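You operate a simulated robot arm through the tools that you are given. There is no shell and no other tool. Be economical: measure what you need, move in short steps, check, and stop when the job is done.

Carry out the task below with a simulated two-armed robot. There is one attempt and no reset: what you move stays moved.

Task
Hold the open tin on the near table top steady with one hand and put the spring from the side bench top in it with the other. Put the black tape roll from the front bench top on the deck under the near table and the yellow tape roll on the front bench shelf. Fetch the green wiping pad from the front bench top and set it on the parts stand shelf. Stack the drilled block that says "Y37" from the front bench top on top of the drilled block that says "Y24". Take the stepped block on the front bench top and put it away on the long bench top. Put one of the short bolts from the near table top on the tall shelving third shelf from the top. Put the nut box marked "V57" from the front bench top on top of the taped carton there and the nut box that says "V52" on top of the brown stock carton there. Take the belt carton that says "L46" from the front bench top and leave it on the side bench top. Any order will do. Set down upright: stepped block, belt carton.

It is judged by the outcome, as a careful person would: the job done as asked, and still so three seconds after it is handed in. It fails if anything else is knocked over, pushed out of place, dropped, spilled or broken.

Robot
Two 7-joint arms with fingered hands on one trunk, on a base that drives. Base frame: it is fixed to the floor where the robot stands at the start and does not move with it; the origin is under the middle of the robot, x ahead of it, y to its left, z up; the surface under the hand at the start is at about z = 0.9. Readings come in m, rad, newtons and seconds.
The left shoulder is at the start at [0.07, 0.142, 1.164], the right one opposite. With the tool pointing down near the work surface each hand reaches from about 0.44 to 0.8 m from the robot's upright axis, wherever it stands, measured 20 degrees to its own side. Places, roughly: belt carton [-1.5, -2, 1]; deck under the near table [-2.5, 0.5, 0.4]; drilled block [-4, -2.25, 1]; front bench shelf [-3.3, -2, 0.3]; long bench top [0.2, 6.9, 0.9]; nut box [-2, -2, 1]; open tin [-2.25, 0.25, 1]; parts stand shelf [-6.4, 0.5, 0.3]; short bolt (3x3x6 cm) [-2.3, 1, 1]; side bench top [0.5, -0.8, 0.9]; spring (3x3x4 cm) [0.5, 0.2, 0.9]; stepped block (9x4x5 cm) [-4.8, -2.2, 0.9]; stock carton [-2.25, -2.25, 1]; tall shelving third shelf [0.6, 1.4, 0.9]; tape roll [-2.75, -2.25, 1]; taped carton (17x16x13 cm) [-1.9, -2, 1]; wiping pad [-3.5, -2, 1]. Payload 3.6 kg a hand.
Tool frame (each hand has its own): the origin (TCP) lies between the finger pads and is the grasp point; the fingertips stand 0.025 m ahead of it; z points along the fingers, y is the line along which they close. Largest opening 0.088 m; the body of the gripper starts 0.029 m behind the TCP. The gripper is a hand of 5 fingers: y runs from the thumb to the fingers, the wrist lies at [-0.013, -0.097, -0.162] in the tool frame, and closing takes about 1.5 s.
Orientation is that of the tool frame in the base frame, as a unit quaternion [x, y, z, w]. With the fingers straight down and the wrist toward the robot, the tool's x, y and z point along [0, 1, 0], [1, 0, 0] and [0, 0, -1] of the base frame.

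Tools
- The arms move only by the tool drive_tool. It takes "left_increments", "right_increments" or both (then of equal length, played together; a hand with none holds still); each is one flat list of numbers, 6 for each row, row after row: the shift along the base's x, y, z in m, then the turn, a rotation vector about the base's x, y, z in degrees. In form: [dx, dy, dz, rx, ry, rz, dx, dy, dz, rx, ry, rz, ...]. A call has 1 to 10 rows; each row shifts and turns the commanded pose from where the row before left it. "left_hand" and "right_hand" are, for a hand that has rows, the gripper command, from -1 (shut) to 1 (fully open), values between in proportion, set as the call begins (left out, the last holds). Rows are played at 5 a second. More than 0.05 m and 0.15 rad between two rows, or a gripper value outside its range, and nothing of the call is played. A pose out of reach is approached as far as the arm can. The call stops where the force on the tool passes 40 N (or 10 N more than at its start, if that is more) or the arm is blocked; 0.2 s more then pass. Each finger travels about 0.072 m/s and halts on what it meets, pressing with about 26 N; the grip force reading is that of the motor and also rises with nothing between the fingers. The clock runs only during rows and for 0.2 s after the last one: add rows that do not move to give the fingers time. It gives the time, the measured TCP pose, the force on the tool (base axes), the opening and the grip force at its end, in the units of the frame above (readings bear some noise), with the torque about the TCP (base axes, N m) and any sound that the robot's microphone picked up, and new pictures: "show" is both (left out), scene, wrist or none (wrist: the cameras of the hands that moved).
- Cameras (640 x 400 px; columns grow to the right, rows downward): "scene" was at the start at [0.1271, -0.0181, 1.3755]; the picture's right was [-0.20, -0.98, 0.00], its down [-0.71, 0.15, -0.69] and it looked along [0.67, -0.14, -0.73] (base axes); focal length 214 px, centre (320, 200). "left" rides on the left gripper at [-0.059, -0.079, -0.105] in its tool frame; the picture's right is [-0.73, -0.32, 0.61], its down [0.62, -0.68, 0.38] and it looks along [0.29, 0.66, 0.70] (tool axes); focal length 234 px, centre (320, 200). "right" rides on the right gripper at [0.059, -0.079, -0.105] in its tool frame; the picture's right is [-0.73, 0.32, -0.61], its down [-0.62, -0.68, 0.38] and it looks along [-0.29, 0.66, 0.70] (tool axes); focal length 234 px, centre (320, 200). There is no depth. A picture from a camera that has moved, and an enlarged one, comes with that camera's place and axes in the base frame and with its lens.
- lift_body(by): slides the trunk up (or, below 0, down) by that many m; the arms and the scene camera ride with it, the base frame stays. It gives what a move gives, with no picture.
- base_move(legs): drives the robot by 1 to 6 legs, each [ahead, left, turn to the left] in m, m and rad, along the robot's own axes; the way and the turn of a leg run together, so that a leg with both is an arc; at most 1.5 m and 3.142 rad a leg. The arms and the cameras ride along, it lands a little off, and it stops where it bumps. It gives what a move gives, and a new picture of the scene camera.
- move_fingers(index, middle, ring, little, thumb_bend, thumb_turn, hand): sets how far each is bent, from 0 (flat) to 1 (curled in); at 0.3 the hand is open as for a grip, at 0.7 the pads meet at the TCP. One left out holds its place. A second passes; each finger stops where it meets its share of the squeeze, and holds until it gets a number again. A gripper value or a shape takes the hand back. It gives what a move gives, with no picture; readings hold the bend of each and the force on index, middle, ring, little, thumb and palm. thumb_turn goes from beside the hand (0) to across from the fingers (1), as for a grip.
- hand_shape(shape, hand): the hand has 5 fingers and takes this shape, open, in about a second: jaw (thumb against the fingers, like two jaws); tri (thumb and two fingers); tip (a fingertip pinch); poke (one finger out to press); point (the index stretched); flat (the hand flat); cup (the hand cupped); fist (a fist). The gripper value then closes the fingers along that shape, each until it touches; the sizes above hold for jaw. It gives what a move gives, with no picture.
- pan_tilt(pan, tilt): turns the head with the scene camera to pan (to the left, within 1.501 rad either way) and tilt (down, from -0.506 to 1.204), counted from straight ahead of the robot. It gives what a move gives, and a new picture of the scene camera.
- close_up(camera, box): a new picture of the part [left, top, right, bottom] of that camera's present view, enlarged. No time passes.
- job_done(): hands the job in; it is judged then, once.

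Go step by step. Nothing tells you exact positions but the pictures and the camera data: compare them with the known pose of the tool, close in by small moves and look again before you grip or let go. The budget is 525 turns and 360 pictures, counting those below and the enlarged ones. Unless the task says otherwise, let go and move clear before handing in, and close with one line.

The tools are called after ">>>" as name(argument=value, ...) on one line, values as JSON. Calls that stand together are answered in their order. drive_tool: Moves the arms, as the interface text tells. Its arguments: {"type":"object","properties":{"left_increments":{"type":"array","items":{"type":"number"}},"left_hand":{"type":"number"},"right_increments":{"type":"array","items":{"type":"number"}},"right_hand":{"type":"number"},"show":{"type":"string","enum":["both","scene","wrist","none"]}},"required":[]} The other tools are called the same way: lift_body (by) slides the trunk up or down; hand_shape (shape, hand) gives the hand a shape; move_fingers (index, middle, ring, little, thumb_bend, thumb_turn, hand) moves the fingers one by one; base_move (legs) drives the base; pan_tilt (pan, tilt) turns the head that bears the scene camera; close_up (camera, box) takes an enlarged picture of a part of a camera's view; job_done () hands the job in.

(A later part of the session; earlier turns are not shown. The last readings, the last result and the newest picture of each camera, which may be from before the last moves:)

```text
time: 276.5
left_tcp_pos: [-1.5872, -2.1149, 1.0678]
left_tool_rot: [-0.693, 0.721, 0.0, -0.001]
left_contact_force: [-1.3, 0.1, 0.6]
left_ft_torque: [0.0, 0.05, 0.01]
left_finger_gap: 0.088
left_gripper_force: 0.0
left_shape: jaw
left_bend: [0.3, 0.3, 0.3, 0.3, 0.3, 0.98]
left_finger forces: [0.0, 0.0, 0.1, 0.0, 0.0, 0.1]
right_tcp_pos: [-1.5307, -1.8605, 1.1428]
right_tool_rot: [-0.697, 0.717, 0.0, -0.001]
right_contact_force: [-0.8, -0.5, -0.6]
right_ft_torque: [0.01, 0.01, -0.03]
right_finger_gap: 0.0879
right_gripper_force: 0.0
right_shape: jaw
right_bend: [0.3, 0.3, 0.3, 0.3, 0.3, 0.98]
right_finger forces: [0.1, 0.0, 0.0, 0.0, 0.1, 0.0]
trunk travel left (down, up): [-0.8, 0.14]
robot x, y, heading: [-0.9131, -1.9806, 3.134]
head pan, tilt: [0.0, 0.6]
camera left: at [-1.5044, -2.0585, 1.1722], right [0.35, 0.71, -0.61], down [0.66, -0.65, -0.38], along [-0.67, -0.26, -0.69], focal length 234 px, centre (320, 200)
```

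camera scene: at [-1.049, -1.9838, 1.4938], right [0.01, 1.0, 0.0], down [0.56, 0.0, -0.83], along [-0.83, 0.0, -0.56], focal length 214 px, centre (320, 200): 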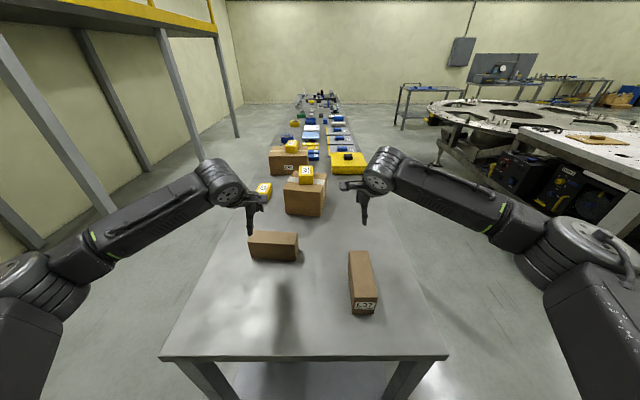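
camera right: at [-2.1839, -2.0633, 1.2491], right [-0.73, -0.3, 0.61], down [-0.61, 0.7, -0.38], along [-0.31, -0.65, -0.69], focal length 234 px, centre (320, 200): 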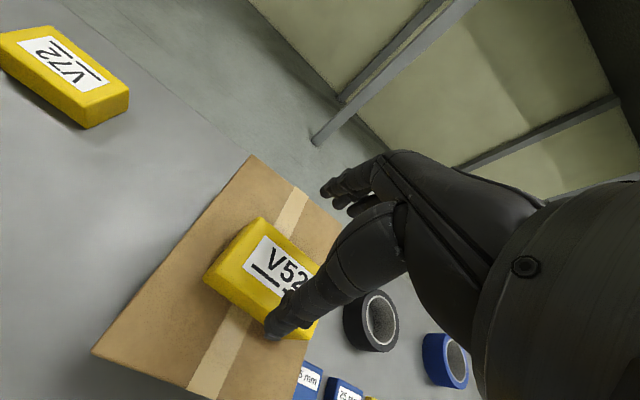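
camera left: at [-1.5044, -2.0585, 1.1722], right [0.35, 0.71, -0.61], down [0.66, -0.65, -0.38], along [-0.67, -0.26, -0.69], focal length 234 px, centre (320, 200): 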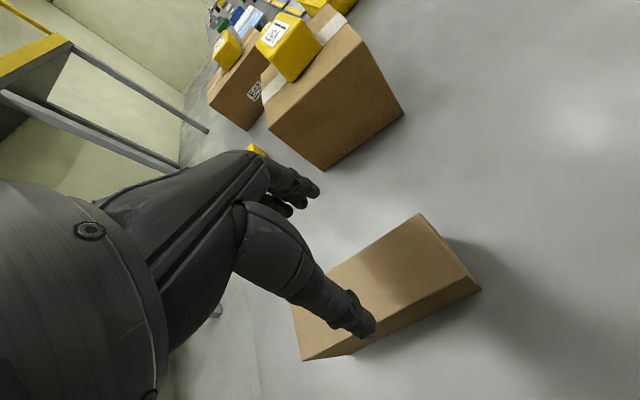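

The box is tilted a few degrees; its middle is at x ≈ −1.573. I'll align, descend and grip.

>>> drive_tool(left_increments=[0.014, 0, -0.03, 0, 0, -4.2, 0, 0, -0.04, 0, 0, 0, 0, 0, -0.03, 0, 0, 0, 0, 0, -0.016, 0, 0, 0], show="wrist")

>>> drive_tool(left_increments=[0, 0, 0, 0, 0, 0, 0, 0, 0, 0, 0, 0, 0, 0, 0, 0, 0, 0, 0, 0, 0, 0, 0, 0, 0, 0, 0, 0, 0, 0, 0, 0, 0, 0, 0, 0], left_hand=-1, show="none")

>>> drive_tool(left_increments=[0, 0, 0.03, 0, 0, 0, 0, 0, 0.04, 0, 0, 0, 0, 0, 0.04, 0, 0, 0, 0, 0, 0.04, 0, 0, 0, 0, 0, 0.03, 0, 0, 0], show="both")

```text
time: 277.5
left_tcp_pos: [-1.5677, -2.1152, 0.9556]
left_tool_rot: [-0.665, 0.746, 0.005, -0.003]
left_contact_force: [-6.6, -1.0, 18.3]
left_ft_torque: [-0.17, 0.11, -0.07]
left_finger_gap: 0.0881
left_gripper_force: 0.0
left_shape: jaw
left_bend: [0.28, 0.3, 0.3, 0.28, 0.3, 0.98]
left_finger forces: [8.8, 0.0, 0.0, 7.1, 4.8, 0.0]
right_tcp_pos: [-1.5266, -1.8609, 1.1464]
right_tool_rot: [-0.696, 0.718, 0.002, -0.002]
right_contact_force: [0.9, 0.4, -0.4]
right_ft_torque: [-0.01, 0.02, 0.01]
right_finger_gap: 0.0877
right_gripper_force: 0.1
right_shape: jaw
right_bend: [0.3, 0.3, 0.3, 0.3, 0.3, 0.98]
right_finger forces: [0.0, 0.1, 0.0, 0.0, 0.0, 0.1]
trunk travel left (down, up): [-0.8, 0.14]
robot x, y, heading: [-0.9099, -1.9867, 3.137]
head pan, tilt: [0.0, 0.6]
camera left: at [-1.4817, -2.0653, 1.0603], right [0.4, 0.69, -0.61], down [0.6, -0.7, -0.39], along [-0.69, -0.21, -0.69], focal length 234 px, centre (320, 200)
```

left: 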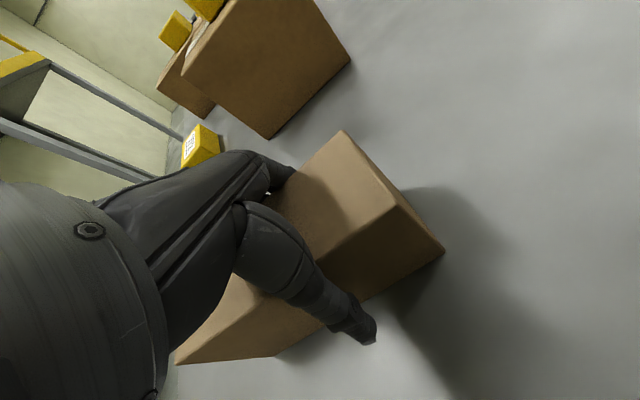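

```text
time: 278.9
left_tcp_pos: [-1.57, -2.1134, 0.9547]
left_tool_rot: [-0.666, 0.746, 0.004, -0.003]
left_contact_force: [-13.7, -0.4, 33.8]
left_ft_torque: [-0.35, 0.49, -0.21]
left_finger_gap: 0.0559
left_gripper_force: 26.8
left_shape: jaw
left_bend: [0.28, 0.41, 0.36, 0.27, 0.6, 0.99]
left_finger forces: [23.4, 13.3, 3.5, 11.8, 30.8, 0.0]
right_tcp_pos: [-1.5273, -1.86, 1.1449]
right_tool_rot: [-0.696, 0.718, 0.002, -0.003]
right_contact_force: [-0.2, 0.5, 0.5]
right_ft_torque: [-0.02, 0.02, -0.01]
right_finger_gap: 0.0878
right_gripper_force: 0.0
right_shape: jaw
right_bend: [0.3, 0.3, 0.3, 0.3, 0.3, 0.98]
right_finger forces: [0.0, 0.0, 0.1, 0.0, 0.0, 0.0]
trunk travel left (down, up): [-0.8, 0.14]
robot x, y, heading: [-0.911, -1.9828, 3.137]
head pan, tilt: [0.0, 0.6]
```

```text
time: 280.1
left_tcp_pos: [-1.5679, -2.1149, 1.1327]
left_tool_rot: [-0.666, 0.746, 0.0, 0.0]
left_contact_force: [-0.3, -0.3, -2.7]
left_ft_torque: [0.06, 0.03, -0.01]
left_finger_gap: 0.0548
left_gripper_force: 26.3
left_shape: jaw
left_bend: [0.29, 0.43, 0.38, 0.31, 0.6, 0.98]
left_finger forces: [14.8, 11.7, 2.6, 2.7, 30.8, 0.0]
right_tcp_pos: [-1.5296, -1.8608, 1.1447]
right_tool_rot: [-0.696, 0.718, 0.0, -0.001]
right_contact_force: [0.3, 0.5, -0.8]
right_ft_torque: [-0.01, 0.0, -0.01]
right_finger_gap: 0.0877
right_gripper_force: 0.1
right_shape: jaw
right_bend: [0.3, 0.3, 0.3, 0.3, 0.3, 0.98]
right_finger forces: [0.1, 0.0, 0.0, 0.0, 0.0, 0.1]
trunk travel left (down, up): [-0.8, 0.14]
robot x, y, heading: [-0.9079, -1.9845, 3.135]
head pan, tilt: [0.0, 0.6]
camera scene: at [-1.0508, -1.9831, 1.4935], right [0.01, 1.0, 0.0], down [0.56, 0.0, -0.83], along [-0.83, 0.0, -0.56], focal length 214 px, centre (320, 200)
camera left: at [-1.4815, -2.0654, 1.2381], right [0.4, 0.69, -0.61], down [0.61, -0.7, -0.39], along [-0.69, -0.21, -0.69], focal length 234 px, centre (320, 200)
```

scene: 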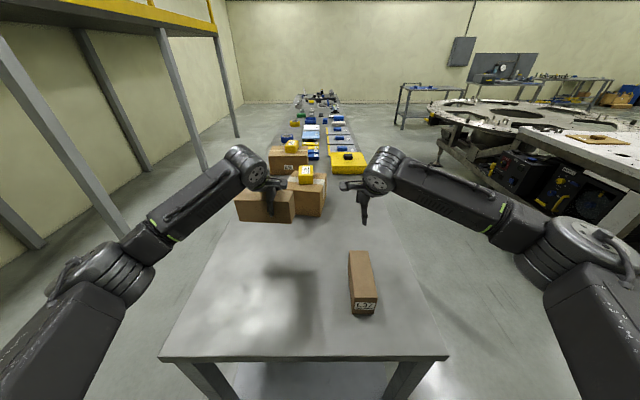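
left: 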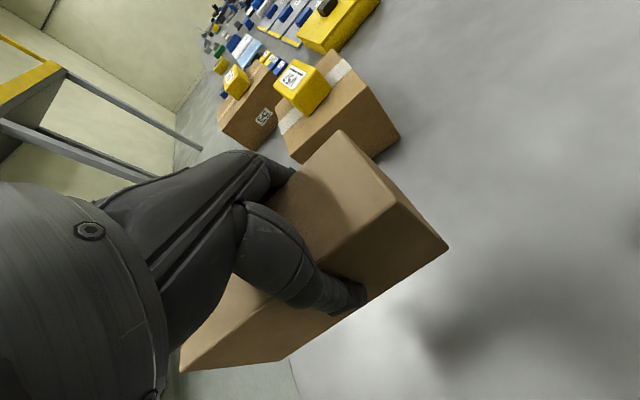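

L46 is lifted, with its bottom 5.5 cm below the tool centre. The side bench is close, so I'll deliver it there first.

>>> base_move(legs=[[-0.3, 0, 0], [0, -0.6, 0], [0, 0, -1.57], [0, 0, -1.566]])

>>> base_move(legs=[[0, 0.87, 0]])

```text
time: 292.8
left_tcp_pos: [0.0545, -1.247, 1.1325]
left_tool_rot: [0.747, 0.665, -0.001, 0.001]
left_contact_force: [0.0, -0.1, -3.6]
left_ft_torque: [-0.07, 0.02, 0.02]
left_finger_gap: 0.0539
left_gripper_force: 25.6
left_shape: jaw
left_bend: [0.3, 0.44, 0.39, 0.32, 0.6, 0.98]
left_finger forces: [12.8, 10.9, 2.7, 2.7, 27.7, 0.0]
right_tcp_pos: [0.0173, -1.5001, 1.1427]
right_tool_rot: [0.717, 0.697, 0.001, 0.002]
right_contact_force: [-0.6, 0.2, 0.7]
right_ft_torque: [0.0, -0.02, -0.01]
right_finger_gap: 0.0878
right_gripper_force: 0.0
right_shape: jaw
right_bend: [0.3, 0.3, 0.3, 0.3, 0.3, 0.98]
right_finger forces: [0.0, 0.1, 0.0, 0.1, 0.0, 0.0]
trunk travel left (down, up): [-0.8, 0.14]
robot x, y, heading: [-0.6028, -1.3794, -0.007]
head pan, tilt: [0.0, 0.6]
camera scene: at [-0.4647, -1.3814, 1.4934], right [-0.01, -1.0, 0.0], down [-0.57, 0.0, -0.82], along [0.82, -0.01, -0.57], focal length 214 px, centre (320, 200)
```

scene: 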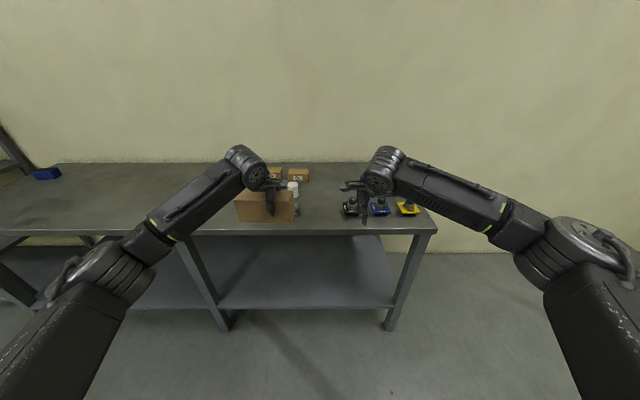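

```text
time: 297.4
left_tcp_pos: [0.0608, -0.3872, 1.1318]
left_tool_rot: [0.747, 0.665, 0.001, 0.001]
left_contact_force: [0.3, 0.1, -3.2]
left_ft_torque: [-0.03, 0.02, 0.0]
left_finger_gap: 0.054
left_gripper_force: 26.1
left_shape: jaw
left_bend: [0.3, 0.44, 0.39, 0.32, 0.6, 0.98]
left_finger forces: [12.8, 10.9, 2.7, 2.7, 27.7, 0.0]
right_tcp_pos: [0.0216, -0.6411, 1.1436]
right_tool_rot: [0.717, 0.697, 0.0, 0.001]
right_contact_force: [-0.2, -0.2, -0.8]
right_ft_torque: [0.0, -0.01, 0.0]
right_finger_gap: 0.0878
right_gripper_force: 0.1
right_shape: jaw
right_bend: [0.3, 0.3, 0.3, 0.3, 0.3, 0.98]
right_finger forces: [0.0, 0.0, 0.0, 0.0, 0.0, 0.1]
trunk travel left (down, up): [-0.8, 0.14]
robot x, y, heading: [-0.596, -0.5184, -0.013]
head pan, tilt: [0.0, 0.6]
camera scene: at [-0.4593, -0.5219, 1.4934], right [-0.01, -1.0, 0.0], down [-0.57, 0.0, -0.82], along [0.82, -0.01, -0.57], focal length 214 px, centre (320, 200)
```

scene: 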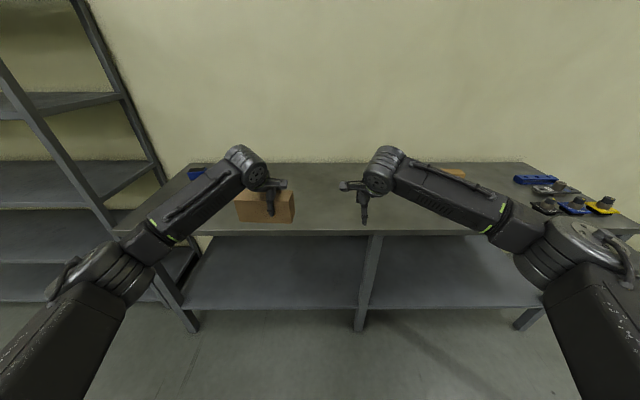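

The middle of the side bench is empty. I'll drive in and lower the carton.

>>> base_move(legs=[[0.4, 0, 0]])

>>> drive_tool(left_increments=[0, 0, -0.04, 0, 0, 0, 0, 0, -0.04, 0, 0, 0, 0, 0, -0.04, 0, 0, 0, 0, 0, -0.035, 0, 0, 0], show="both")

```text
time: 299.8
left_tcp_pos: [0.4561, -0.3883, 1.1323]
left_tool_rot: [0.746, 0.666, 0.0, 0.002]
left_contact_force: [0.0, 0.0, -2.8]
left_ft_torque: [-0.04, 0.0, 0.0]
left_finger_gap: 0.0538
left_gripper_force: 26.2
left_shape: jaw
left_bend: [0.3, 0.44, 0.39, 0.32, 0.6, 0.98]
left_finger forces: [12.8, 10.9, 2.8, 2.6, 27.9, 0.1]
right_tcp_pos: [0.4179, -0.6421, 1.1435]
right_tool_rot: [0.717, 0.697, 0.001, 0.001]
right_contact_force: [0.0, -0.4, -0.5]
right_ft_torque: [0.01, 0.02, 0.02]
right_finger_gap: 0.0878
right_gripper_force: 0.0
right_shape: jaw
right_bend: [0.3, 0.3, 0.3, 0.3, 0.3, 0.98]
right_finger forces: [0.0, 0.0, 0.0, 0.0, 0.1, 0.1]
trunk travel left (down, up): [-0.8, 0.14]
robot x, y, heading: [-0.199, -0.5192, -0.004]
head pan, tilt: [0.0, 0.6]
camera scene: at [-0.064, -0.5235, 1.4936], right [-0.01, -1.0, 0.0], down [-0.56, 0.0, -0.83], along [0.83, 0.0, -0.56], focal length 214 px, centre (320, 200)
```

scene: 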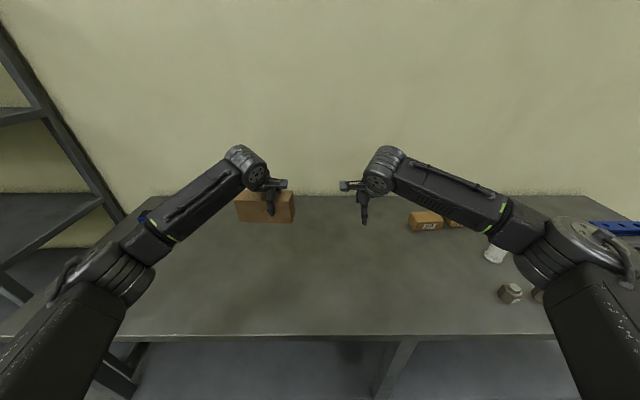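

```text
time: 300.8
left_tcp_pos: [0.4553, -0.3872, 0.9778]
left_tool_rot: [0.746, 0.666, 0.0, 0.002]
left_contact_force: [0.0, -0.4, -3.4]
left_ft_torque: [-0.1, 0.01, -0.02]
left_finger_gap: 0.0535
left_gripper_force: 25.8
left_shape: jaw
left_bend: [0.31, 0.44, 0.39, 0.32, 0.6, 0.97]
left_finger forces: [12.6, 10.8, 2.9, 2.8, 27.6, 0.0]
right_tcp_pos: [0.4187, -0.642, 1.1435]
right_tool_rot: [0.717, 0.697, 0.001, 0.001]
right_contact_force: [-0.3, -0.4, 0.3]
right_ft_torque: [-0.04, 0.0, 0.01]
right_finger_gap: 0.0879
right_gripper_force: 0.2
right_shape: jaw
right_bend: [0.3, 0.3, 0.3, 0.3, 0.3, 0.98]
right_finger forces: [0.1, 0.0, 0.0, 0.1, 0.1, 0.0]
trunk travel left (down, up): [-0.8, 0.14]
robot x, y, heading: [-0.2, -0.5202, -0.006]
head pan, tilt: [0.0, 0.6]
camera scene: at [-0.0624, -0.5236, 1.4935], right [-0.01, -1.0, 0.0], down [-0.57, 0.0, -0.82], along [0.82, 0.0, -0.57], focal length 214 px, centre (320, 200)
camera left: at [0.3709, -0.4375, 1.0827], right [-0.4, -0.69, -0.61], down [-0.61, 0.7, -0.39], along [0.69, 0.21, -0.69], focal length 234 px, centre (320, 200)
```

scene: 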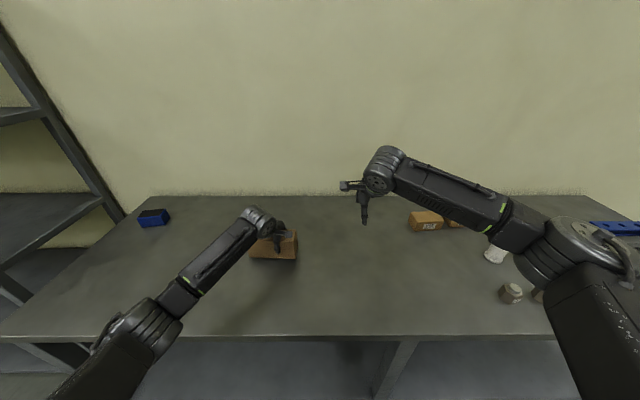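
left: 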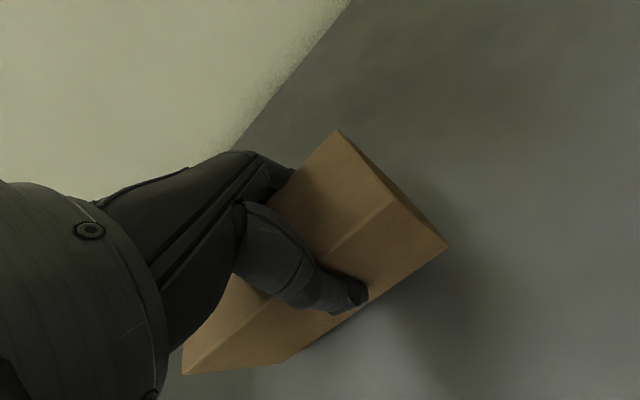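

>>> drive_tool(left_increments=[0, 0, -0.012, 0, 0, 0, 0, 0, -0.008, 0, 0, 0, 0, 0, -0.005, 0, 0, 0], show="none")

```text
time: 301.6
left_tcp_pos: [0.4554, -0.3898, 0.9561]
left_tool_rot: [0.746, 0.666, 0.002, 0.003]
left_contact_force: [1.1, -0.2, 13.7]
left_ft_torque: [0.33, -0.55, -0.02]
left_finger_gap: 0.0536
left_gripper_force: 26.0
left_shape: jaw
left_bend: [0.31, 0.44, 0.39, 0.31, 0.6, 0.98]
left_finger forces: [13.2, 12.3, 3.6, 4.7, 29.7, 0.1]
right_tcp_pos: [0.4164, -0.6414, 1.1455]
right_tool_rot: [0.717, 0.697, 0.003, 0.002]
right_contact_force: [0.1, -0.2, -0.6]
right_ft_torque: [0.03, -0.02, 0.03]
right_finger_gap: 0.088
right_gripper_force: 0.0
right_shape: jaw
right_bend: [0.3, 0.3, 0.3, 0.3, 0.3, 0.98]
right_finger forces: [0.0, 0.0, 0.0, 0.2, 0.1, 0.0]
trunk travel left (down, up): [-0.8, 0.14]
robot x, y, heading: [-0.1992, -0.5211, -0.006]
head pan, tilt: [0.0, 0.6]
```

The carton rests on the bench. I'll release and lift.

>>> drive_tool(left_increments=[0, 0, 0.003, 0, 0, 0, 0, 0, 0, 0, 0, 0, 0, 0, 0, 0, 0, 0, 0, 0, 0, 0, 0, 0, 0, 0, 0.02, 0, 0, 0, 0, 0, 0.03, 0, 0, 0, 0, 0, 0.04, 0, 0, 0, 0, 0, 0.04, 0, 0, 0, 0, 0, 0.04, 0, 0, 0], left_hand=1, show="both")

```text
time: 303.6
left_tcp_pos: [0.4543, -0.3881, 1.1253]
left_tool_rot: [0.746, 0.666, 0.001, 0.001]
left_contact_force: [0.2, -0.3, 0.9]
left_ft_torque: [-0.03, 0.01, -0.01]
left_finger_gap: 0.0879
left_gripper_force: 0.0
left_shape: jaw
left_bend: [0.3, 0.3, 0.3, 0.3, 0.3, 0.97]
left_finger forces: [0.0, 0.0, 0.0, 0.0, 0.0, 0.0]
right_tcp_pos: [0.4176, -0.6428, 1.1442]
right_tool_rot: [0.718, 0.696, 0.001, 0.001]
right_contact_force: [0.1, 0.2, -0.5]
right_ft_torque: [0.0, 0.04, -0.02]
right_finger_gap: 0.0879
right_gripper_force: 0.1
right_shape: jaw
right_bend: [0.3, 0.3, 0.3, 0.3, 0.3, 0.98]
right_finger forces: [0.0, 0.0, 0.1, 0.0, 0.0, 0.0]
trunk travel left (down, up): [-0.8, 0.14]
robot x, y, heading: [-0.2005, -0.5165, -0.007]
head pan, tilt: [0.0, 0.6]
camera scene: at [-0.0643, -0.5242, 1.4935], right [-0.01, -1.0, 0.0], down [-0.56, 0.0, -0.83], along [0.83, 0.0, -0.56], focal length 214 px, centre (320, 200)
camera left: at [0.3698, -0.4376, 1.2309], right [-0.4, -0.68, -0.61], down [-0.6, 0.7, -0.39], along [0.69, 0.21, -0.69], focal length 234 px, centre (320, 200)
```

scene: 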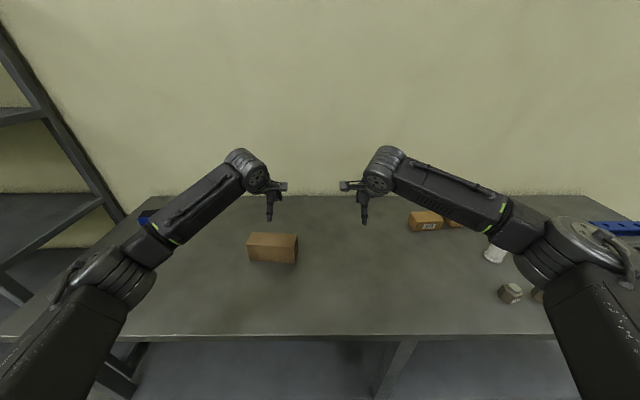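
left: 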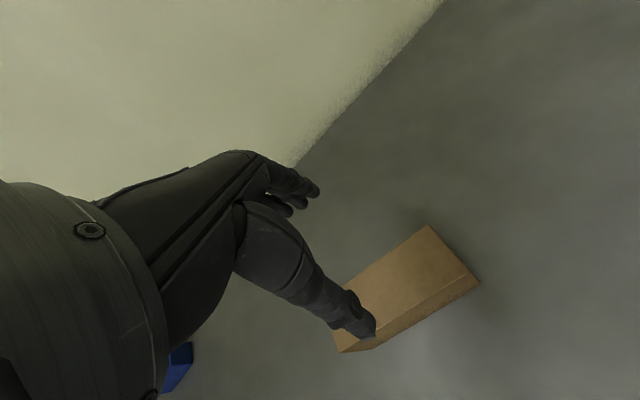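

L46 stands on the side bench. Next I'll get a short bolt: I'll turn around and go to the near table's far end.

>>> base_move(legs=[[-0.4, 0, 0], [0, 0, 1.57], [0, 0, 1.575], [0, -1.45, 0], [0.75, 0, 0]])

>>> pan_tilt(pan=0.0, tilt=0.75)

>>> close_up(camera="scene", box=[200, 100, 420, 240])

```text
time: 324.2
left_tcp_pos: [-1.9778, 0.8016, 1.1287]
left_tool_rot: [-0.67, 0.742, 0.003, -0.002]
left_contact_force: [0.0, 1.2, 0.2]
left_ft_torque: [-0.02, -0.02, 0.04]
left_finger_gap: 0.0877
left_gripper_force: 0.1
left_shape: jaw
left_bend: [0.3, 0.3, 0.3, 0.3, 0.3, 0.97]
left_finger forces: [0.1, 0.0, 0.0, 0.0, 0.0, 0.1]
right_tcp_pos: [-1.9439, 1.0565, 1.1475]
right_tool_rot: [-0.701, 0.713, 0.002, -0.002]
right_contact_force: [1.1, 0.0, 0.0]
right_ft_torque: [-0.02, 0.02, 0.0]
right_finger_gap: 0.088
right_gripper_force: 0.0
right_shape: jaw
right_bend: [0.3, 0.3, 0.3, 0.3, 0.3, 0.98]
right_finger forces: [0.1, 0.1, 0.0, 0.0, 0.0, 0.0]
trunk travel left (down, up): [-0.8, 0.14]
robot x, y, heading: [-1.3252, 0.9461, -3.131]
head pan, tilt: [0.0, 0.6]
camera scene: at [-1.4514, 0.9409, 1.4967], right [-0.01, 1.0, 0.0], down [0.56, 0.0, -0.83], along [-0.83, -0.01, -0.56], focal length 214 px, centre (320, 200)
```

scene: 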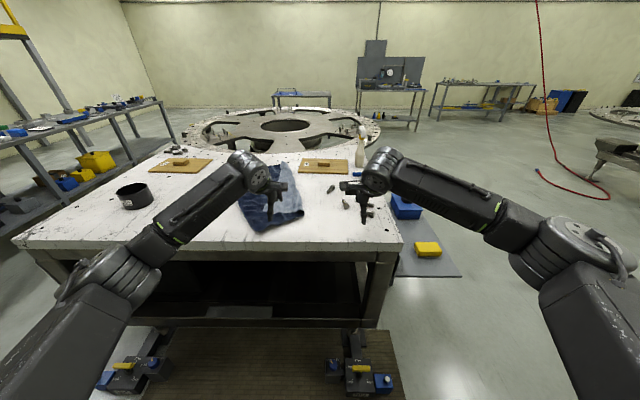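

```text
time: 324.9
left_tcp_pos: [-1.9859, 0.8026, 1.1214]
left_tool_rot: [-0.671, 0.741, -0.001, 0.002]
left_contact_force: [-0.9, 0.0, 0.8]
left_ft_torque: [-0.01, 0.02, -0.01]
left_finger_gap: 0.0879
left_gripper_force: 0.1
left_shape: jaw
left_bend: [0.3, 0.3, 0.3, 0.3, 0.3, 0.98]
left_finger forces: [0.0, 0.1, 0.1, 0.0, 0.0, 0.0]
right_tcp_pos: [-1.9545, 1.0581, 1.1401]
right_tool_rot: [-0.701, 0.713, -0.001, 0.001]
right_contact_force: [0.3, -0.5, -0.6]
right_ft_torque: [-0.02, 0.0, 0.01]
right_finger_gap: 0.0876
right_gripper_force: 0.1
right_shape: jaw
right_bend: [0.3, 0.3, 0.3, 0.3, 0.3, 0.98]
right_finger forces: [0.0, 0.0, 0.0, 0.1, 0.0, 0.0]
trunk travel left (down, up): [-0.8, 0.14]
robot x, y, heading: [-1.3303, 0.9439, -3.137]
head pan, tilt: [0.0, 0.75]
camera scene: at [-1.4469, 0.9409, 1.4835], right [-0.01, 1.0, 0.0], down [0.67, 0.0, -0.74], along [-0.74, 0.0, -0.67], focal length 214 px, centre (320, 200)
```

scene: 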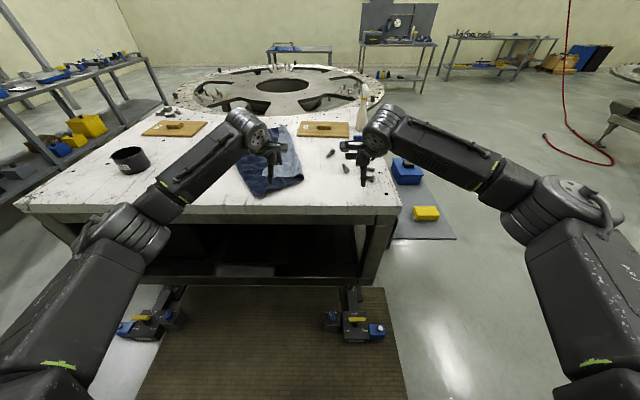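

```text
2.86 times, centred on (310, 170) of scene
camera zoom: at [-1.4469, 0.9409, 1.4835], right [-0.01, 1.0, 0.0], down [0.67, 0.0, -0.74], along [-0.74, 0.0, -0.67], focal length 613 px, centre (349, 286)
```

zoom: 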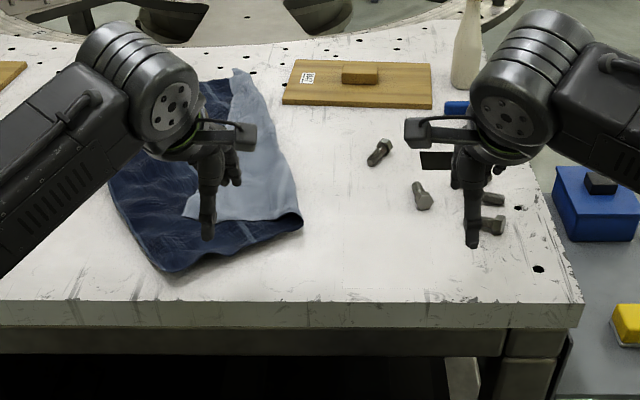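

Bolts lie on the table's right part. I'll drive in so that the right hand is near the bolt at about (−2.247, 1.054).

>>> base_move(legs=[[0.24, 0, 0]])

>>> drive_tool(right_increments=[0, 0, -0.03, 0, 0, 0, 0, 0, -0.03, 0, 0, 0], show="wrist")

>>> close_up(camera="scene", box=[290, 140, 450, 260])

```text
time: 326.7
left_tcp_pos: [-2.2344, 0.8025, 1.1205]
left_tool_rot: [-0.669, 0.743, -0.001, 0.001]
left_contact_force: [0.4, 0.2, -0.8]
left_ft_torque: [-0.01, -0.02, -0.01]
left_finger_gap: 0.088
left_gripper_force: 0.1
left_shape: jaw
left_bend: [0.3, 0.3, 0.3, 0.3, 0.3, 0.98]
left_finger forces: [0.0, 0.1, 0.1, 0.0, 0.0, 0.0]
right_tcp_pos: [-2.2001, 1.0572, 1.139]
right_tool_rot: [-0.7, 0.714, -0.001, 0.001]
right_contact_force: [-0.4, 0.3, 0.0]
right_ft_torque: [-0.02, 0.01, -0.01]
right_finger_gap: 0.0881
right_gripper_force: 0.0
right_shape: jaw
right_bend: [0.3, 0.3, 0.3, 0.3, 0.3, 0.98]
right_finger forces: [0.1, 0.1, 0.0, 0.0, 0.0, 0.0]
trunk travel left (down, up): [-0.8, 0.14]
robot x, y, heading: [-1.5754, 0.944, -3.134]
head pan, tilt: [0.0, 0.75]
camera scene: at [-1.7059, 0.9396, 1.4837], right [-0.01, 1.0, 0.0], down [0.68, 0.0, -0.73], along [-0.73, 0.0, -0.68], focal length 214 px, centre (320, 200)
```

scene: 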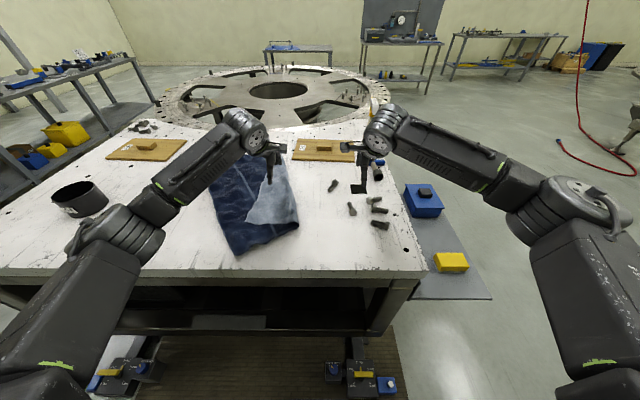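

```text
time: 327.3
left_tcp_pos: [-2.2354, 0.8014, 1.1181]
left_tool_rot: [-0.67, 0.743, -0.002, 0.002]
left_contact_force: [0.2, 0.0, 0.3]
left_ft_torque: [0.0, 0.01, -0.04]
left_finger_gap: 0.0881
left_gripper_force: 0.2
left_shape: jaw
left_bend: [0.3, 0.3, 0.3, 0.3, 0.3, 0.98]
left_finger forces: [0.0, 0.0, 0.0, 0.1, 0.0, 0.0]
right_tcp_pos: [-2.2012, 1.0578, 1.0771]
right_tool_rot: [-0.7, 0.714, -0.001, 0.002]
right_contact_force: [-0.1, 0.6, 0.4]
right_ft_torque: [0.0, 0.02, 0.0]
right_finger_gap: 0.0882
right_gripper_force: 0.1
right_shape: jaw
right_bend: [0.3, 0.3, 0.3, 0.3, 0.3, 0.98]
right_finger forces: [0.1, 0.0, 0.0, 0.1, 0.1, 0.1]
trunk travel left (down, up): [-0.8, 0.14]
robot x, y, heading: [-1.5719, 0.944, -3.138]
head pan, tilt: [0.0, 0.75]
camera right: at [-2.1236, 0.9966, 1.1812], right [-0.31, 0.73, 0.61], down [0.69, 0.61, -0.38], along [-0.65, 0.3, -0.7], focal length 234 px, centre (320, 200)
```

right: 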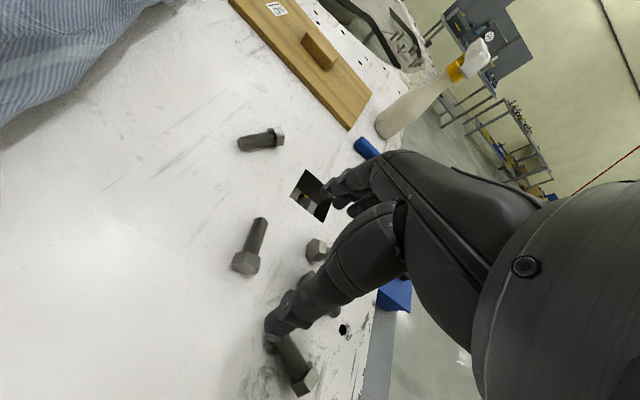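

```text
3.33 times, centred on (370, 200) of scene
camera zoom: at [-1.7073, 0.9401, 1.4837], right [-0.01, 1.0, 0.0], down [0.68, 0.0, -0.73], along [-0.73, 0.0, -0.68], focal length 715 px, centre (153, 200)
```

zoom: 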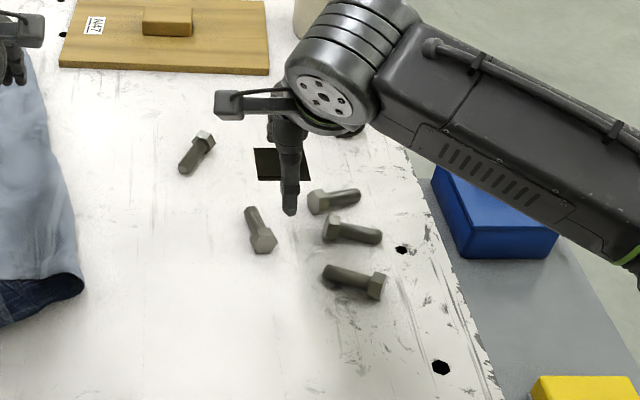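

I'll take the nearest bolt, at about (−2.174, 1.140), lying tilted 26° from y. I'll yaw the right hand to suit, narrow its opening so the neighbours aren't touched, and hover over it.

>>> drive_tool(right_increments=[0.005, 0.015, 0, 0, 0, -6.5, 0.005, 0.015, -0.01, 0, 0, -6.5, 0.005, 0.015, -0.01, 0, 0, -6.5, 0.005, 0.017, -0.02, 0, 0, -6.5, 0, 0, -0.01, 0, 0, 0], right_hand=0.2, show="wrist")

>>> close_up(camera="scene", box=[330, 180, 430, 250])

```text
time: 328.5
left_tcp_pos: [-2.2361, 0.8011, 1.1186]
left_tool_rot: [-0.67, 0.743, -0.001, 0.003]
left_contact_force: [-0.1, 0.2, 0.5]
left_ft_torque: [-0.03, -0.02, -0.01]
left_finger_gap: 0.088
left_gripper_force: 0.0
left_shape: jaw
left_bend: [0.3, 0.3, 0.3, 0.3, 0.3, 0.98]
left_finger forces: [0.0, 0.0, 0.0, 0.1, 0.1, 0.0]
right_tcp_pos: [-2.1808, 1.1201, 1.0267]
right_tool_rot: [-0.521, 0.853, -0.002, 0.001]
right_contact_force: [-0.5, -0.9, -0.3]
right_ft_torque: [0.01, 0.01, 0.01]
right_finger_gap: 0.0533
right_gripper_force: 0.0
right_shape: jaw
right_bend: [0.29, 0.4, 0.37, 0.43, 0.64, 1.0]
right_finger forces: [0.1, 0.0, 0.0, 0.0, 0.0, 0.0]
trunk travel left (down, up): [-0.8, 0.14]
robot x, y, heading: [-1.5688, 0.9434, -3.136]
head pan, tilt: [0.0, 0.75]
camera right: at [-2.1372, 1.0309, 1.1323], right [0.04, 0.79, 0.61], down [0.89, 0.24, -0.38], along [-0.45, 0.56, -0.7], focal length 234 px, centre (320, 200)
```

right: 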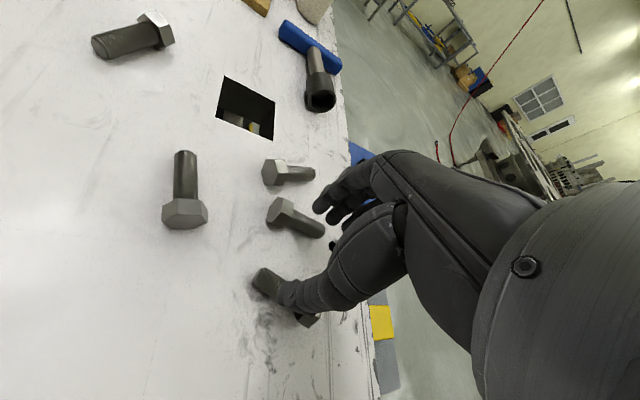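

```text
5.71 times, centred on (380, 215) of scene
camera zoom: at [-1.7072, 0.9399, 1.4836], right [-0.01, 1.0, 0.0], down [0.68, 0.0, -0.73], along [-0.73, 0.0, -0.68], focal length 1226 px, centre (-23, 114)
```

zoom: 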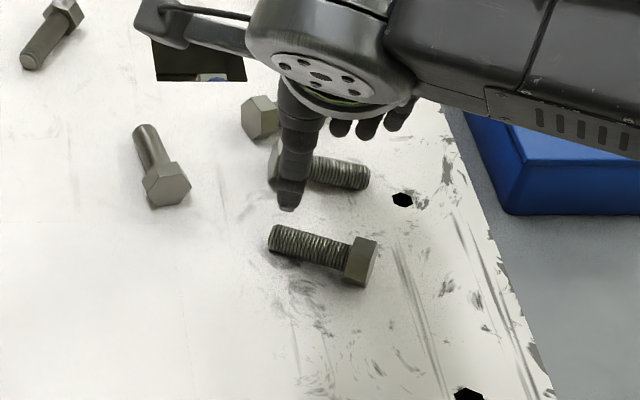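

The neighbours are close, so I'll set the fingers half-closed to keep clear of them, then descend.

>>> move_fingers(hand="right", index=0.5, middle=0.5, ring=0.5, little=0.5, thumb_bend=0.45)

>>> drive_tool(right_increments=[0.005, 0, -0.03, 0, 0, 0, 0, 0, -0.02, 0, 0, 0], show="wrist")

>>> close_up(camera="scene", box=[330, 180, 430, 250])

```text
time: 329.5
left_tcp_pos: [-2.2348, 0.8027, 1.1193]
left_tool_rot: [-0.67, 0.742, -0.002, 0.002]
left_contact_force: [0.4, 0.4, 0.1]
left_ft_torque: [-0.04, 0.03, 0.0]
left_finger_gap: 0.0879
left_gripper_force: 0.2
left_shape: jaw
left_bend: [0.3, 0.3, 0.3, 0.3, 0.3, 0.98]
left_finger forces: [0.0, 0.0, 0.0, 0.0, 0.0, 0.0]
right_tcp_pos: [-2.1803, 1.1198, 1.0284]
right_tool_rot: [-0.522, 0.853, -0.001, 0.001]
right_contact_force: [-0.9, 0.1, -0.3]
right_ft_torque: [-0.02, 0.02, 0.02]
right_finger_gap: 0.047
right_gripper_force: 0.1
right_shape: fingers
right_bend: [0.5, 0.5, 0.5, 0.5, 0.45, 1.0]
right_finger forces: [0.1, 0.0, 0.1, 0.0, 0.1, 0.0]
trunk travel left (down, up): [-0.8, 0.14]
robot x, y, heading: [-1.5716, 0.9426, -3.139]
head pan, tilt: [0.0, 0.75]
```

```text
time: 330.1
left_tcp_pos: [-2.234, 0.8013, 1.1198]
left_tool_rot: [-0.67, 0.743, -0.001, 0.002]
left_contact_force: [0.4, 0.8, -0.1]
left_ft_torque: [-0.05, 0.0, 0.0]
left_finger_gap: 0.0881
left_gripper_force: 0.0
left_shape: jaw
left_bend: [0.3, 0.3, 0.3, 0.3, 0.3, 0.98]
left_finger forces: [0.0, 0.0, 0.0, 0.0, 0.1, 0.0]
right_tcp_pos: [-2.175, 1.1198, 0.9784]
right_tool_rot: [-0.522, 0.853, -0.001, 0.001]
right_contact_force: [-1.2, 0.4, 6.1]
right_ft_torque: [0.15, 0.19, 0.01]
right_finger_gap: 0.0465
right_gripper_force: 3.5
right_shape: fingers
right_bend: [0.5, 0.49, 0.5, 0.5, 0.45, 1.0]
right_finger forces: [0.0, 6.7, 0.0, 0.1, 0.1, 0.0]
trunk travel left (down, up): [-0.8, 0.14]
robot x, y, heading: [-1.5714, 0.9396, -3.143]
head pan, tilt: [0.0, 0.75]
camera right: at [-2.131, 1.031, 1.0835], right [0.04, 0.79, 0.61], down [0.89, 0.24, -0.38], along [-0.45, 0.56, -0.7], focal length 234 px, centre (320, 200)
```

right: 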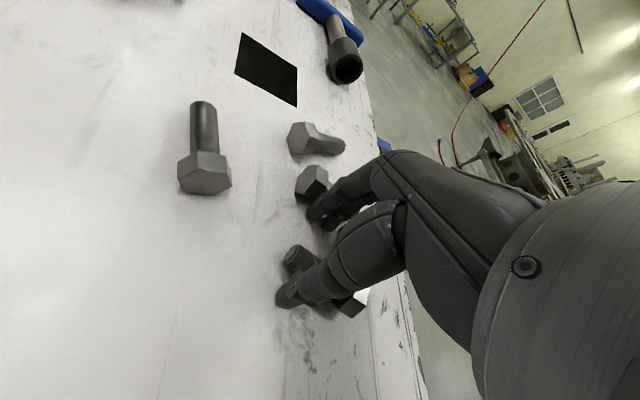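

```text
5.71 times, centred on (380, 215) of scene
camera zoom: at [-1.7055, 0.9398, 1.484], right [-0.01, 1.0, 0.0], down [0.68, 0.0, -0.73], along [-0.73, 0.0, -0.68], focal length 1226 px, centre (-23, 114)
```

zoom: 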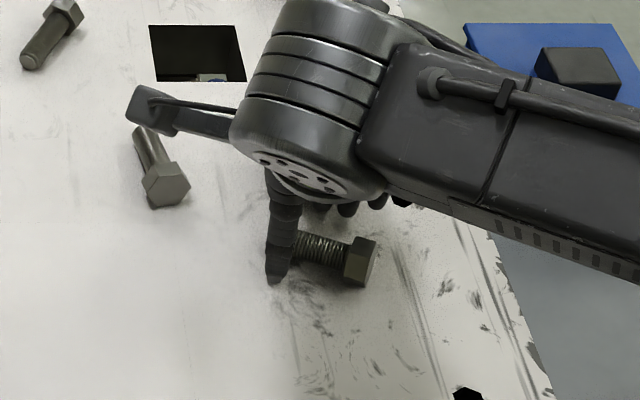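

The middle finger touched the neighbouring bolt. I'll lift, curl all but the index, and use a fingertip pinch.

>>> drive_tool(right_increments=[0, 0, 0.02, 0, 0, 0], show="none")

>>> move_fingers(hand="right", index=0.52, middle=1, ring=1, little=1, thumb_bend=0.45)

>>> drive_tool(right_increments=[0.002, 0.004, -0.018, 0, 0, 0, 0, 0, -0.013, 0, 0, 0, 0, 0, -0.004, 0, 0, 0], show="wrist")

>>> close_up(camera="scene", box=[330, 180, 430, 250])

```text
time: 330.5
left_tcp_pos: [-2.2356, 0.8017, 1.1177]
left_tool_rot: [-0.669, 0.743, -0.001, 0.003]
left_contact_force: [-0.5, 0.2, 0.4]
left_ft_torque: [-0.05, 0.01, 0.0]
left_finger_gap: 0.0881
left_gripper_force: 0.1
left_shape: jaw
left_bend: [0.3, 0.3, 0.3, 0.3, 0.3, 0.98]
left_finger forces: [0.0, 0.0, 0.0, 0.0, 0.0, 0.0]
right_tcp_pos: [-2.1766, 1.1195, 0.9974]
right_tool_rot: [-0.522, 0.853, -0.002, 0.001]
right_contact_force: [0.1, 0.1, -0.5]
right_ft_torque: [0.03, 0.0, 0.0]
right_finger_gap: 0.0468
right_gripper_force: 0.0
right_shape: fingers
right_bend: [0.5, 0.5, 0.5, 0.5, 0.45, 1.0]
right_finger forces: [0.0, 0.0, 0.0, 0.1, 0.0, 0.0]
trunk travel left (down, up): [-0.8, 0.14]
robot x, y, heading: [-1.5734, 0.9433, -3.135]
head pan, tilt: [0.0, 0.75]
```

```text
time: 331.5
left_tcp_pos: [-2.2341, 0.8024, 1.1185]
left_tool_rot: [-0.67, 0.743, -0.001, 0.002]
left_contact_force: [0.2, 0.3, -1.1]
left_ft_torque: [0.02, -0.02, -0.03]
left_finger_gap: 0.0877
left_gripper_force: 0.1
left_shape: jaw
left_bend: [0.3, 0.3, 0.3, 0.3, 0.3, 0.98]
left_finger forces: [0.0, 0.0, 0.1, 0.1, 0.1, 0.0]
right_tcp_pos: [-2.1764, 1.1195, 0.9975]
right_tool_rot: [-0.522, 0.853, -0.001, 0.001]
right_contact_force: [-0.5, -0.4, -0.4]
right_ft_torque: [0.04, 0.01, 0.0]
right_finger_gap: 0.0447
right_gripper_force: 0.1
right_shape: fingers
right_bend: [0.52, 1.0, 1.0, 1.0, 0.45, 1.0]
right_finger forces: [0.1, 0.1, 0.1, 0.1, 0.0, 0.0]
trunk travel left (down, up): [-0.8, 0.14]
robot x, y, heading: [-1.571, 0.9427, -3.133]
head pan, tilt: [0.0, 0.75]
```

```text
time: 332.1
left_tcp_pos: [-2.2309, 0.8019, 1.1197]
left_tool_rot: [-0.67, 0.742, 0.001, 0.001]
left_contact_force: [0.4, -0.8, 0.1]
left_ft_torque: [0.0, 0.0, -0.02]
left_finger_gap: 0.0881
left_gripper_force: 0.1
left_shape: jaw
left_bend: [0.3, 0.3, 0.3, 0.3, 0.3, 0.98]
left_finger forces: [0.0, 0.1, 0.0, 0.0, 0.0, 0.0]
right_tcp_pos: [-2.1757, 1.1227, 0.9771]
right_tool_rot: [-0.521, 0.853, 0.003, -0.009]
right_contact_force: [3.8, 2.3, 25.8]
right_ft_torque: [0.19, 0.59, -0.07]
right_finger_gap: 0.0429
right_gripper_force: 12.4
right_shape: fingers
right_bend: [0.54, 1.0, 1.0, 1.0, 0.45, 1.0]
right_finger forces: [24.9, 0.1, 0.0, 0.0, 0.3, 0.1]
trunk travel left (down, up): [-0.8, 0.14]
robot x, y, heading: [-1.5736, 0.9403, -3.134]
head pan, tilt: [0.0, 0.75]
stopped in row 3 (right hand): the force on the tool passed its limit at 46 N (the readings are from after the stop); the commanded pose is now the measured one
camera right: at [-2.1289, 1.034, 1.0813], right [0.06, 0.8, 0.6], down [0.88, 0.24, -0.4], along [-0.47, 0.56, -0.69], focal length 234 px, centre (320, 200)
```

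right: 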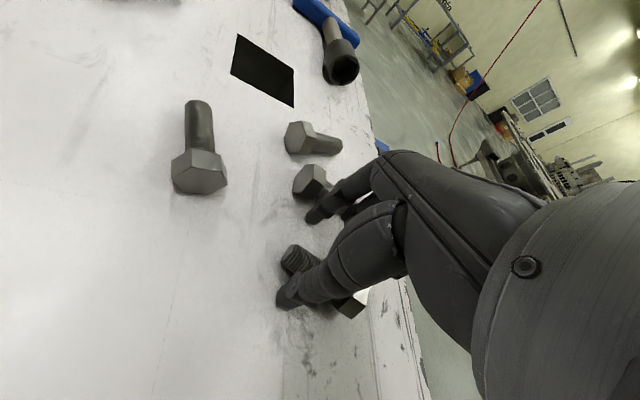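

```text
5.71 times, centred on (380, 215) of scene
camera zoom: at [-1.7016, 0.9389, 1.4844], right [0.0, 1.0, 0.0], down [0.68, 0.0, -0.73], along [-0.73, 0.0, -0.68], focal length 1226 px, centre (-23, 114)
```

zoom: 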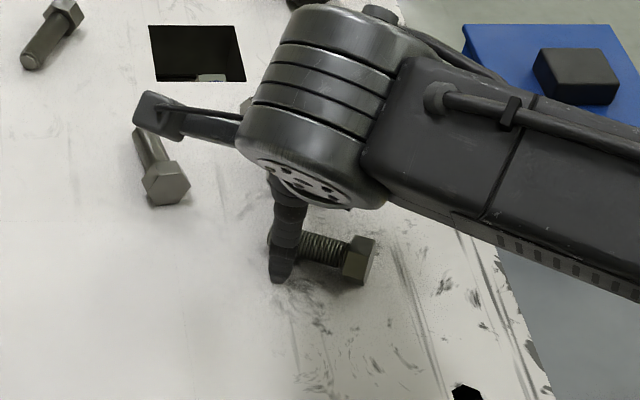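

The index is resting on the neighbour bolt again. I'll change plan: take the more isolated bolt at about (−2.247, 1.050), gripping it lengthwise (6 cm), which suits my natural yaw.

>>> drive_tool(right_increments=[0, 0, 0.03, 0, 0, 0, 0, 0, 0.04, 0, 0, 0, -0.02, -0.02, 0.02, 0, 0, 7.5, -0.02, -0.02, 0, 0, 0, 7.5, -0.02, -0.02, 0, 0, 0, 7.5, -0.011, -0.013, 0, 0, 0, 7.5, 0, 0, 0, 0, 0, 7.5], show="none")

>>> hand_shape(hand="right", shape="tip")

>>> drive_tool(right_increments=[0, 0, -0.03, 0, 0, 0], show="wrist")

>>> close_up(camera="scene", box=[310, 160, 430, 250])

```text
time: 333.8
left_tcp_pos: [-2.2359, 0.8024, 1.1163]
left_tool_rot: [-0.669, 0.743, -0.003, 0.002]
left_contact_force: [0.4, -0.5, -0.7]
left_ft_torque: [-0.01, 0.0, 0.0]
left_finger_gap: 0.0882
left_gripper_force: 0.0
left_shape: jaw
left_bend: [0.3, 0.3, 0.3, 0.3, 0.3, 0.98]
left_finger forces: [0.0, 0.0, 0.0, 0.0, 0.1, 0.1]
right_tcp_pos: [-2.2481, 1.0518, 1.0621]
right_tool_rot: [0.769, -0.64, 0.001, 0.007]
right_contact_force: [1.0, 0.4, -0.2]
right_ft_torque: [0.02, -0.02, 0.02]
right_finger_gap: 0.0448
right_gripper_force: 0.0
right_shape: fingers
right_bend: [0.52, 1.0, 1.0, 1.0, 0.45, 1.0]
right_finger forces: [0.1, 0.1, 0.0, 0.0, 0.1, 0.0]
trunk travel left (down, up): [-0.8, 0.14]
robot x, y, heading: [-1.5709, 0.9426, -3.139]
head pan, tilt: [0.0, 0.75]
```

```text
time: 334.6
left_tcp_pos: [-2.2353, 0.8043, 1.1172]
left_tool_rot: [-0.67, 0.742, -0.001, 0.002]
left_contact_force: [0.1, 0.5, -0.2]
left_ft_torque: [-0.02, 0.0, 0.0]
left_finger_gap: 0.0881
left_gripper_force: 0.0
left_shape: jaw
left_bend: [0.3, 0.3, 0.3, 0.3, 0.3, 0.98]
left_finger forces: [0.0, 0.0, 0.1, 0.0, 0.0, 0.0]
right_tcp_pos: [-2.2479, 1.0508, 1.0613]
right_tool_rot: [0.768, -0.64, 0.001, 0.006]
right_contact_force: [0.4, -0.5, -0.1]
right_ft_torque: [-0.02, -0.03, -0.01]
right_finger_gap: 0.0877
right_gripper_force: 0.1
right_shape: tip
right_bend: [0.3, 0.98, 0.99, 0.99, 0.3, 0.98]
right_finger forces: [0.1, 0.0, 0.1, 0.0, 0.0, 0.0]
trunk travel left (down, up): [-0.8, 0.14]
robot x, y, heading: [-1.5745, 0.9416, -3.138]
head pan, tilt: [0.0, 0.75]
```

```text
time: 335.1
left_tcp_pos: [-2.2351, 0.8019, 1.117]
left_tool_rot: [-0.67, 0.742, -0.001, 0.003]
left_contact_force: [0.2, 0.1, 0.6]
left_ft_torque: [-0.02, -0.03, 0.0]
left_finger_gap: 0.088
left_gripper_force: 0.1
left_shape: jaw
left_bend: [0.3, 0.3, 0.3, 0.3, 0.3, 0.98]
left_finger forces: [0.1, 0.0, 0.1, 0.0, 0.0, 0.1]
right_tcp_pos: [-2.2485, 1.0497, 1.0317]
right_tool_rot: [0.768, -0.641, 0.001, 0.006]
right_contact_force: [-0.2, 0.5, 0.3]
right_ft_torque: [-0.03, 0.0, 0.0]
right_finger_gap: 0.0879
right_gripper_force: 0.0
right_shape: tip
right_bend: [0.3, 0.98, 0.99, 0.99, 0.3, 0.98]
right_finger forces: [0.0, 0.0, 0.1, 0.0, 0.0, 0.0]
trunk travel left (down, up): [-0.8, 0.14]
robot x, y, heading: [-1.5723, 0.9416, -3.131]
head pan, tilt: [0.0, 0.75]
camera right: at [-2.159, 1.0068, 1.1361], right [-0.45, 0.66, 0.6], down [0.56, 0.73, -0.39], along [-0.7, 0.16, -0.69], focal length 234 px, centre (320, 200)
```

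right: 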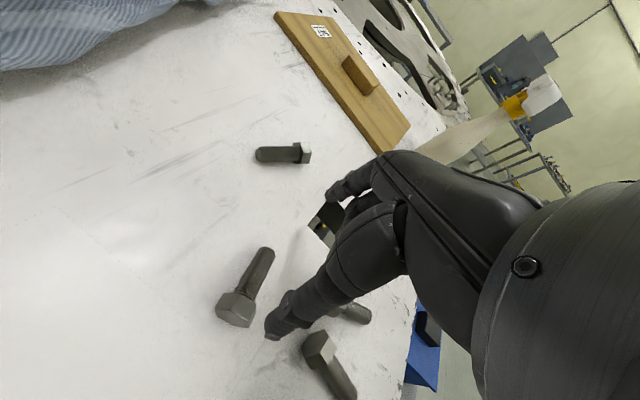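

```text
4.44 times, centred on (370, 205) of scene
camera zoom: at [-1.7076, 0.9401, 1.4836], right [-0.01, 1.0, 0.0], down [0.68, 0.0, -0.73], along [-0.73, 0.0, -0.68], focal length 953 px, centre (98, 178)
```

zoom: 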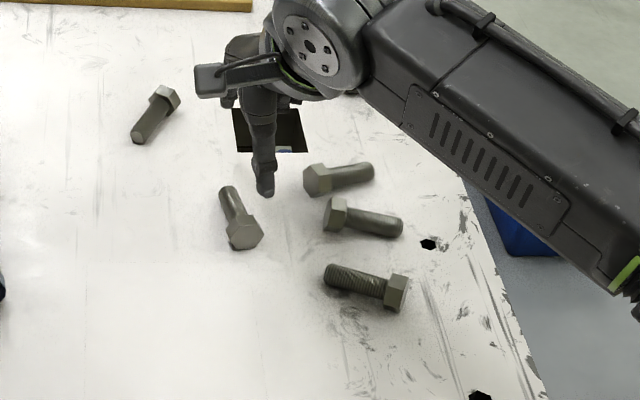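

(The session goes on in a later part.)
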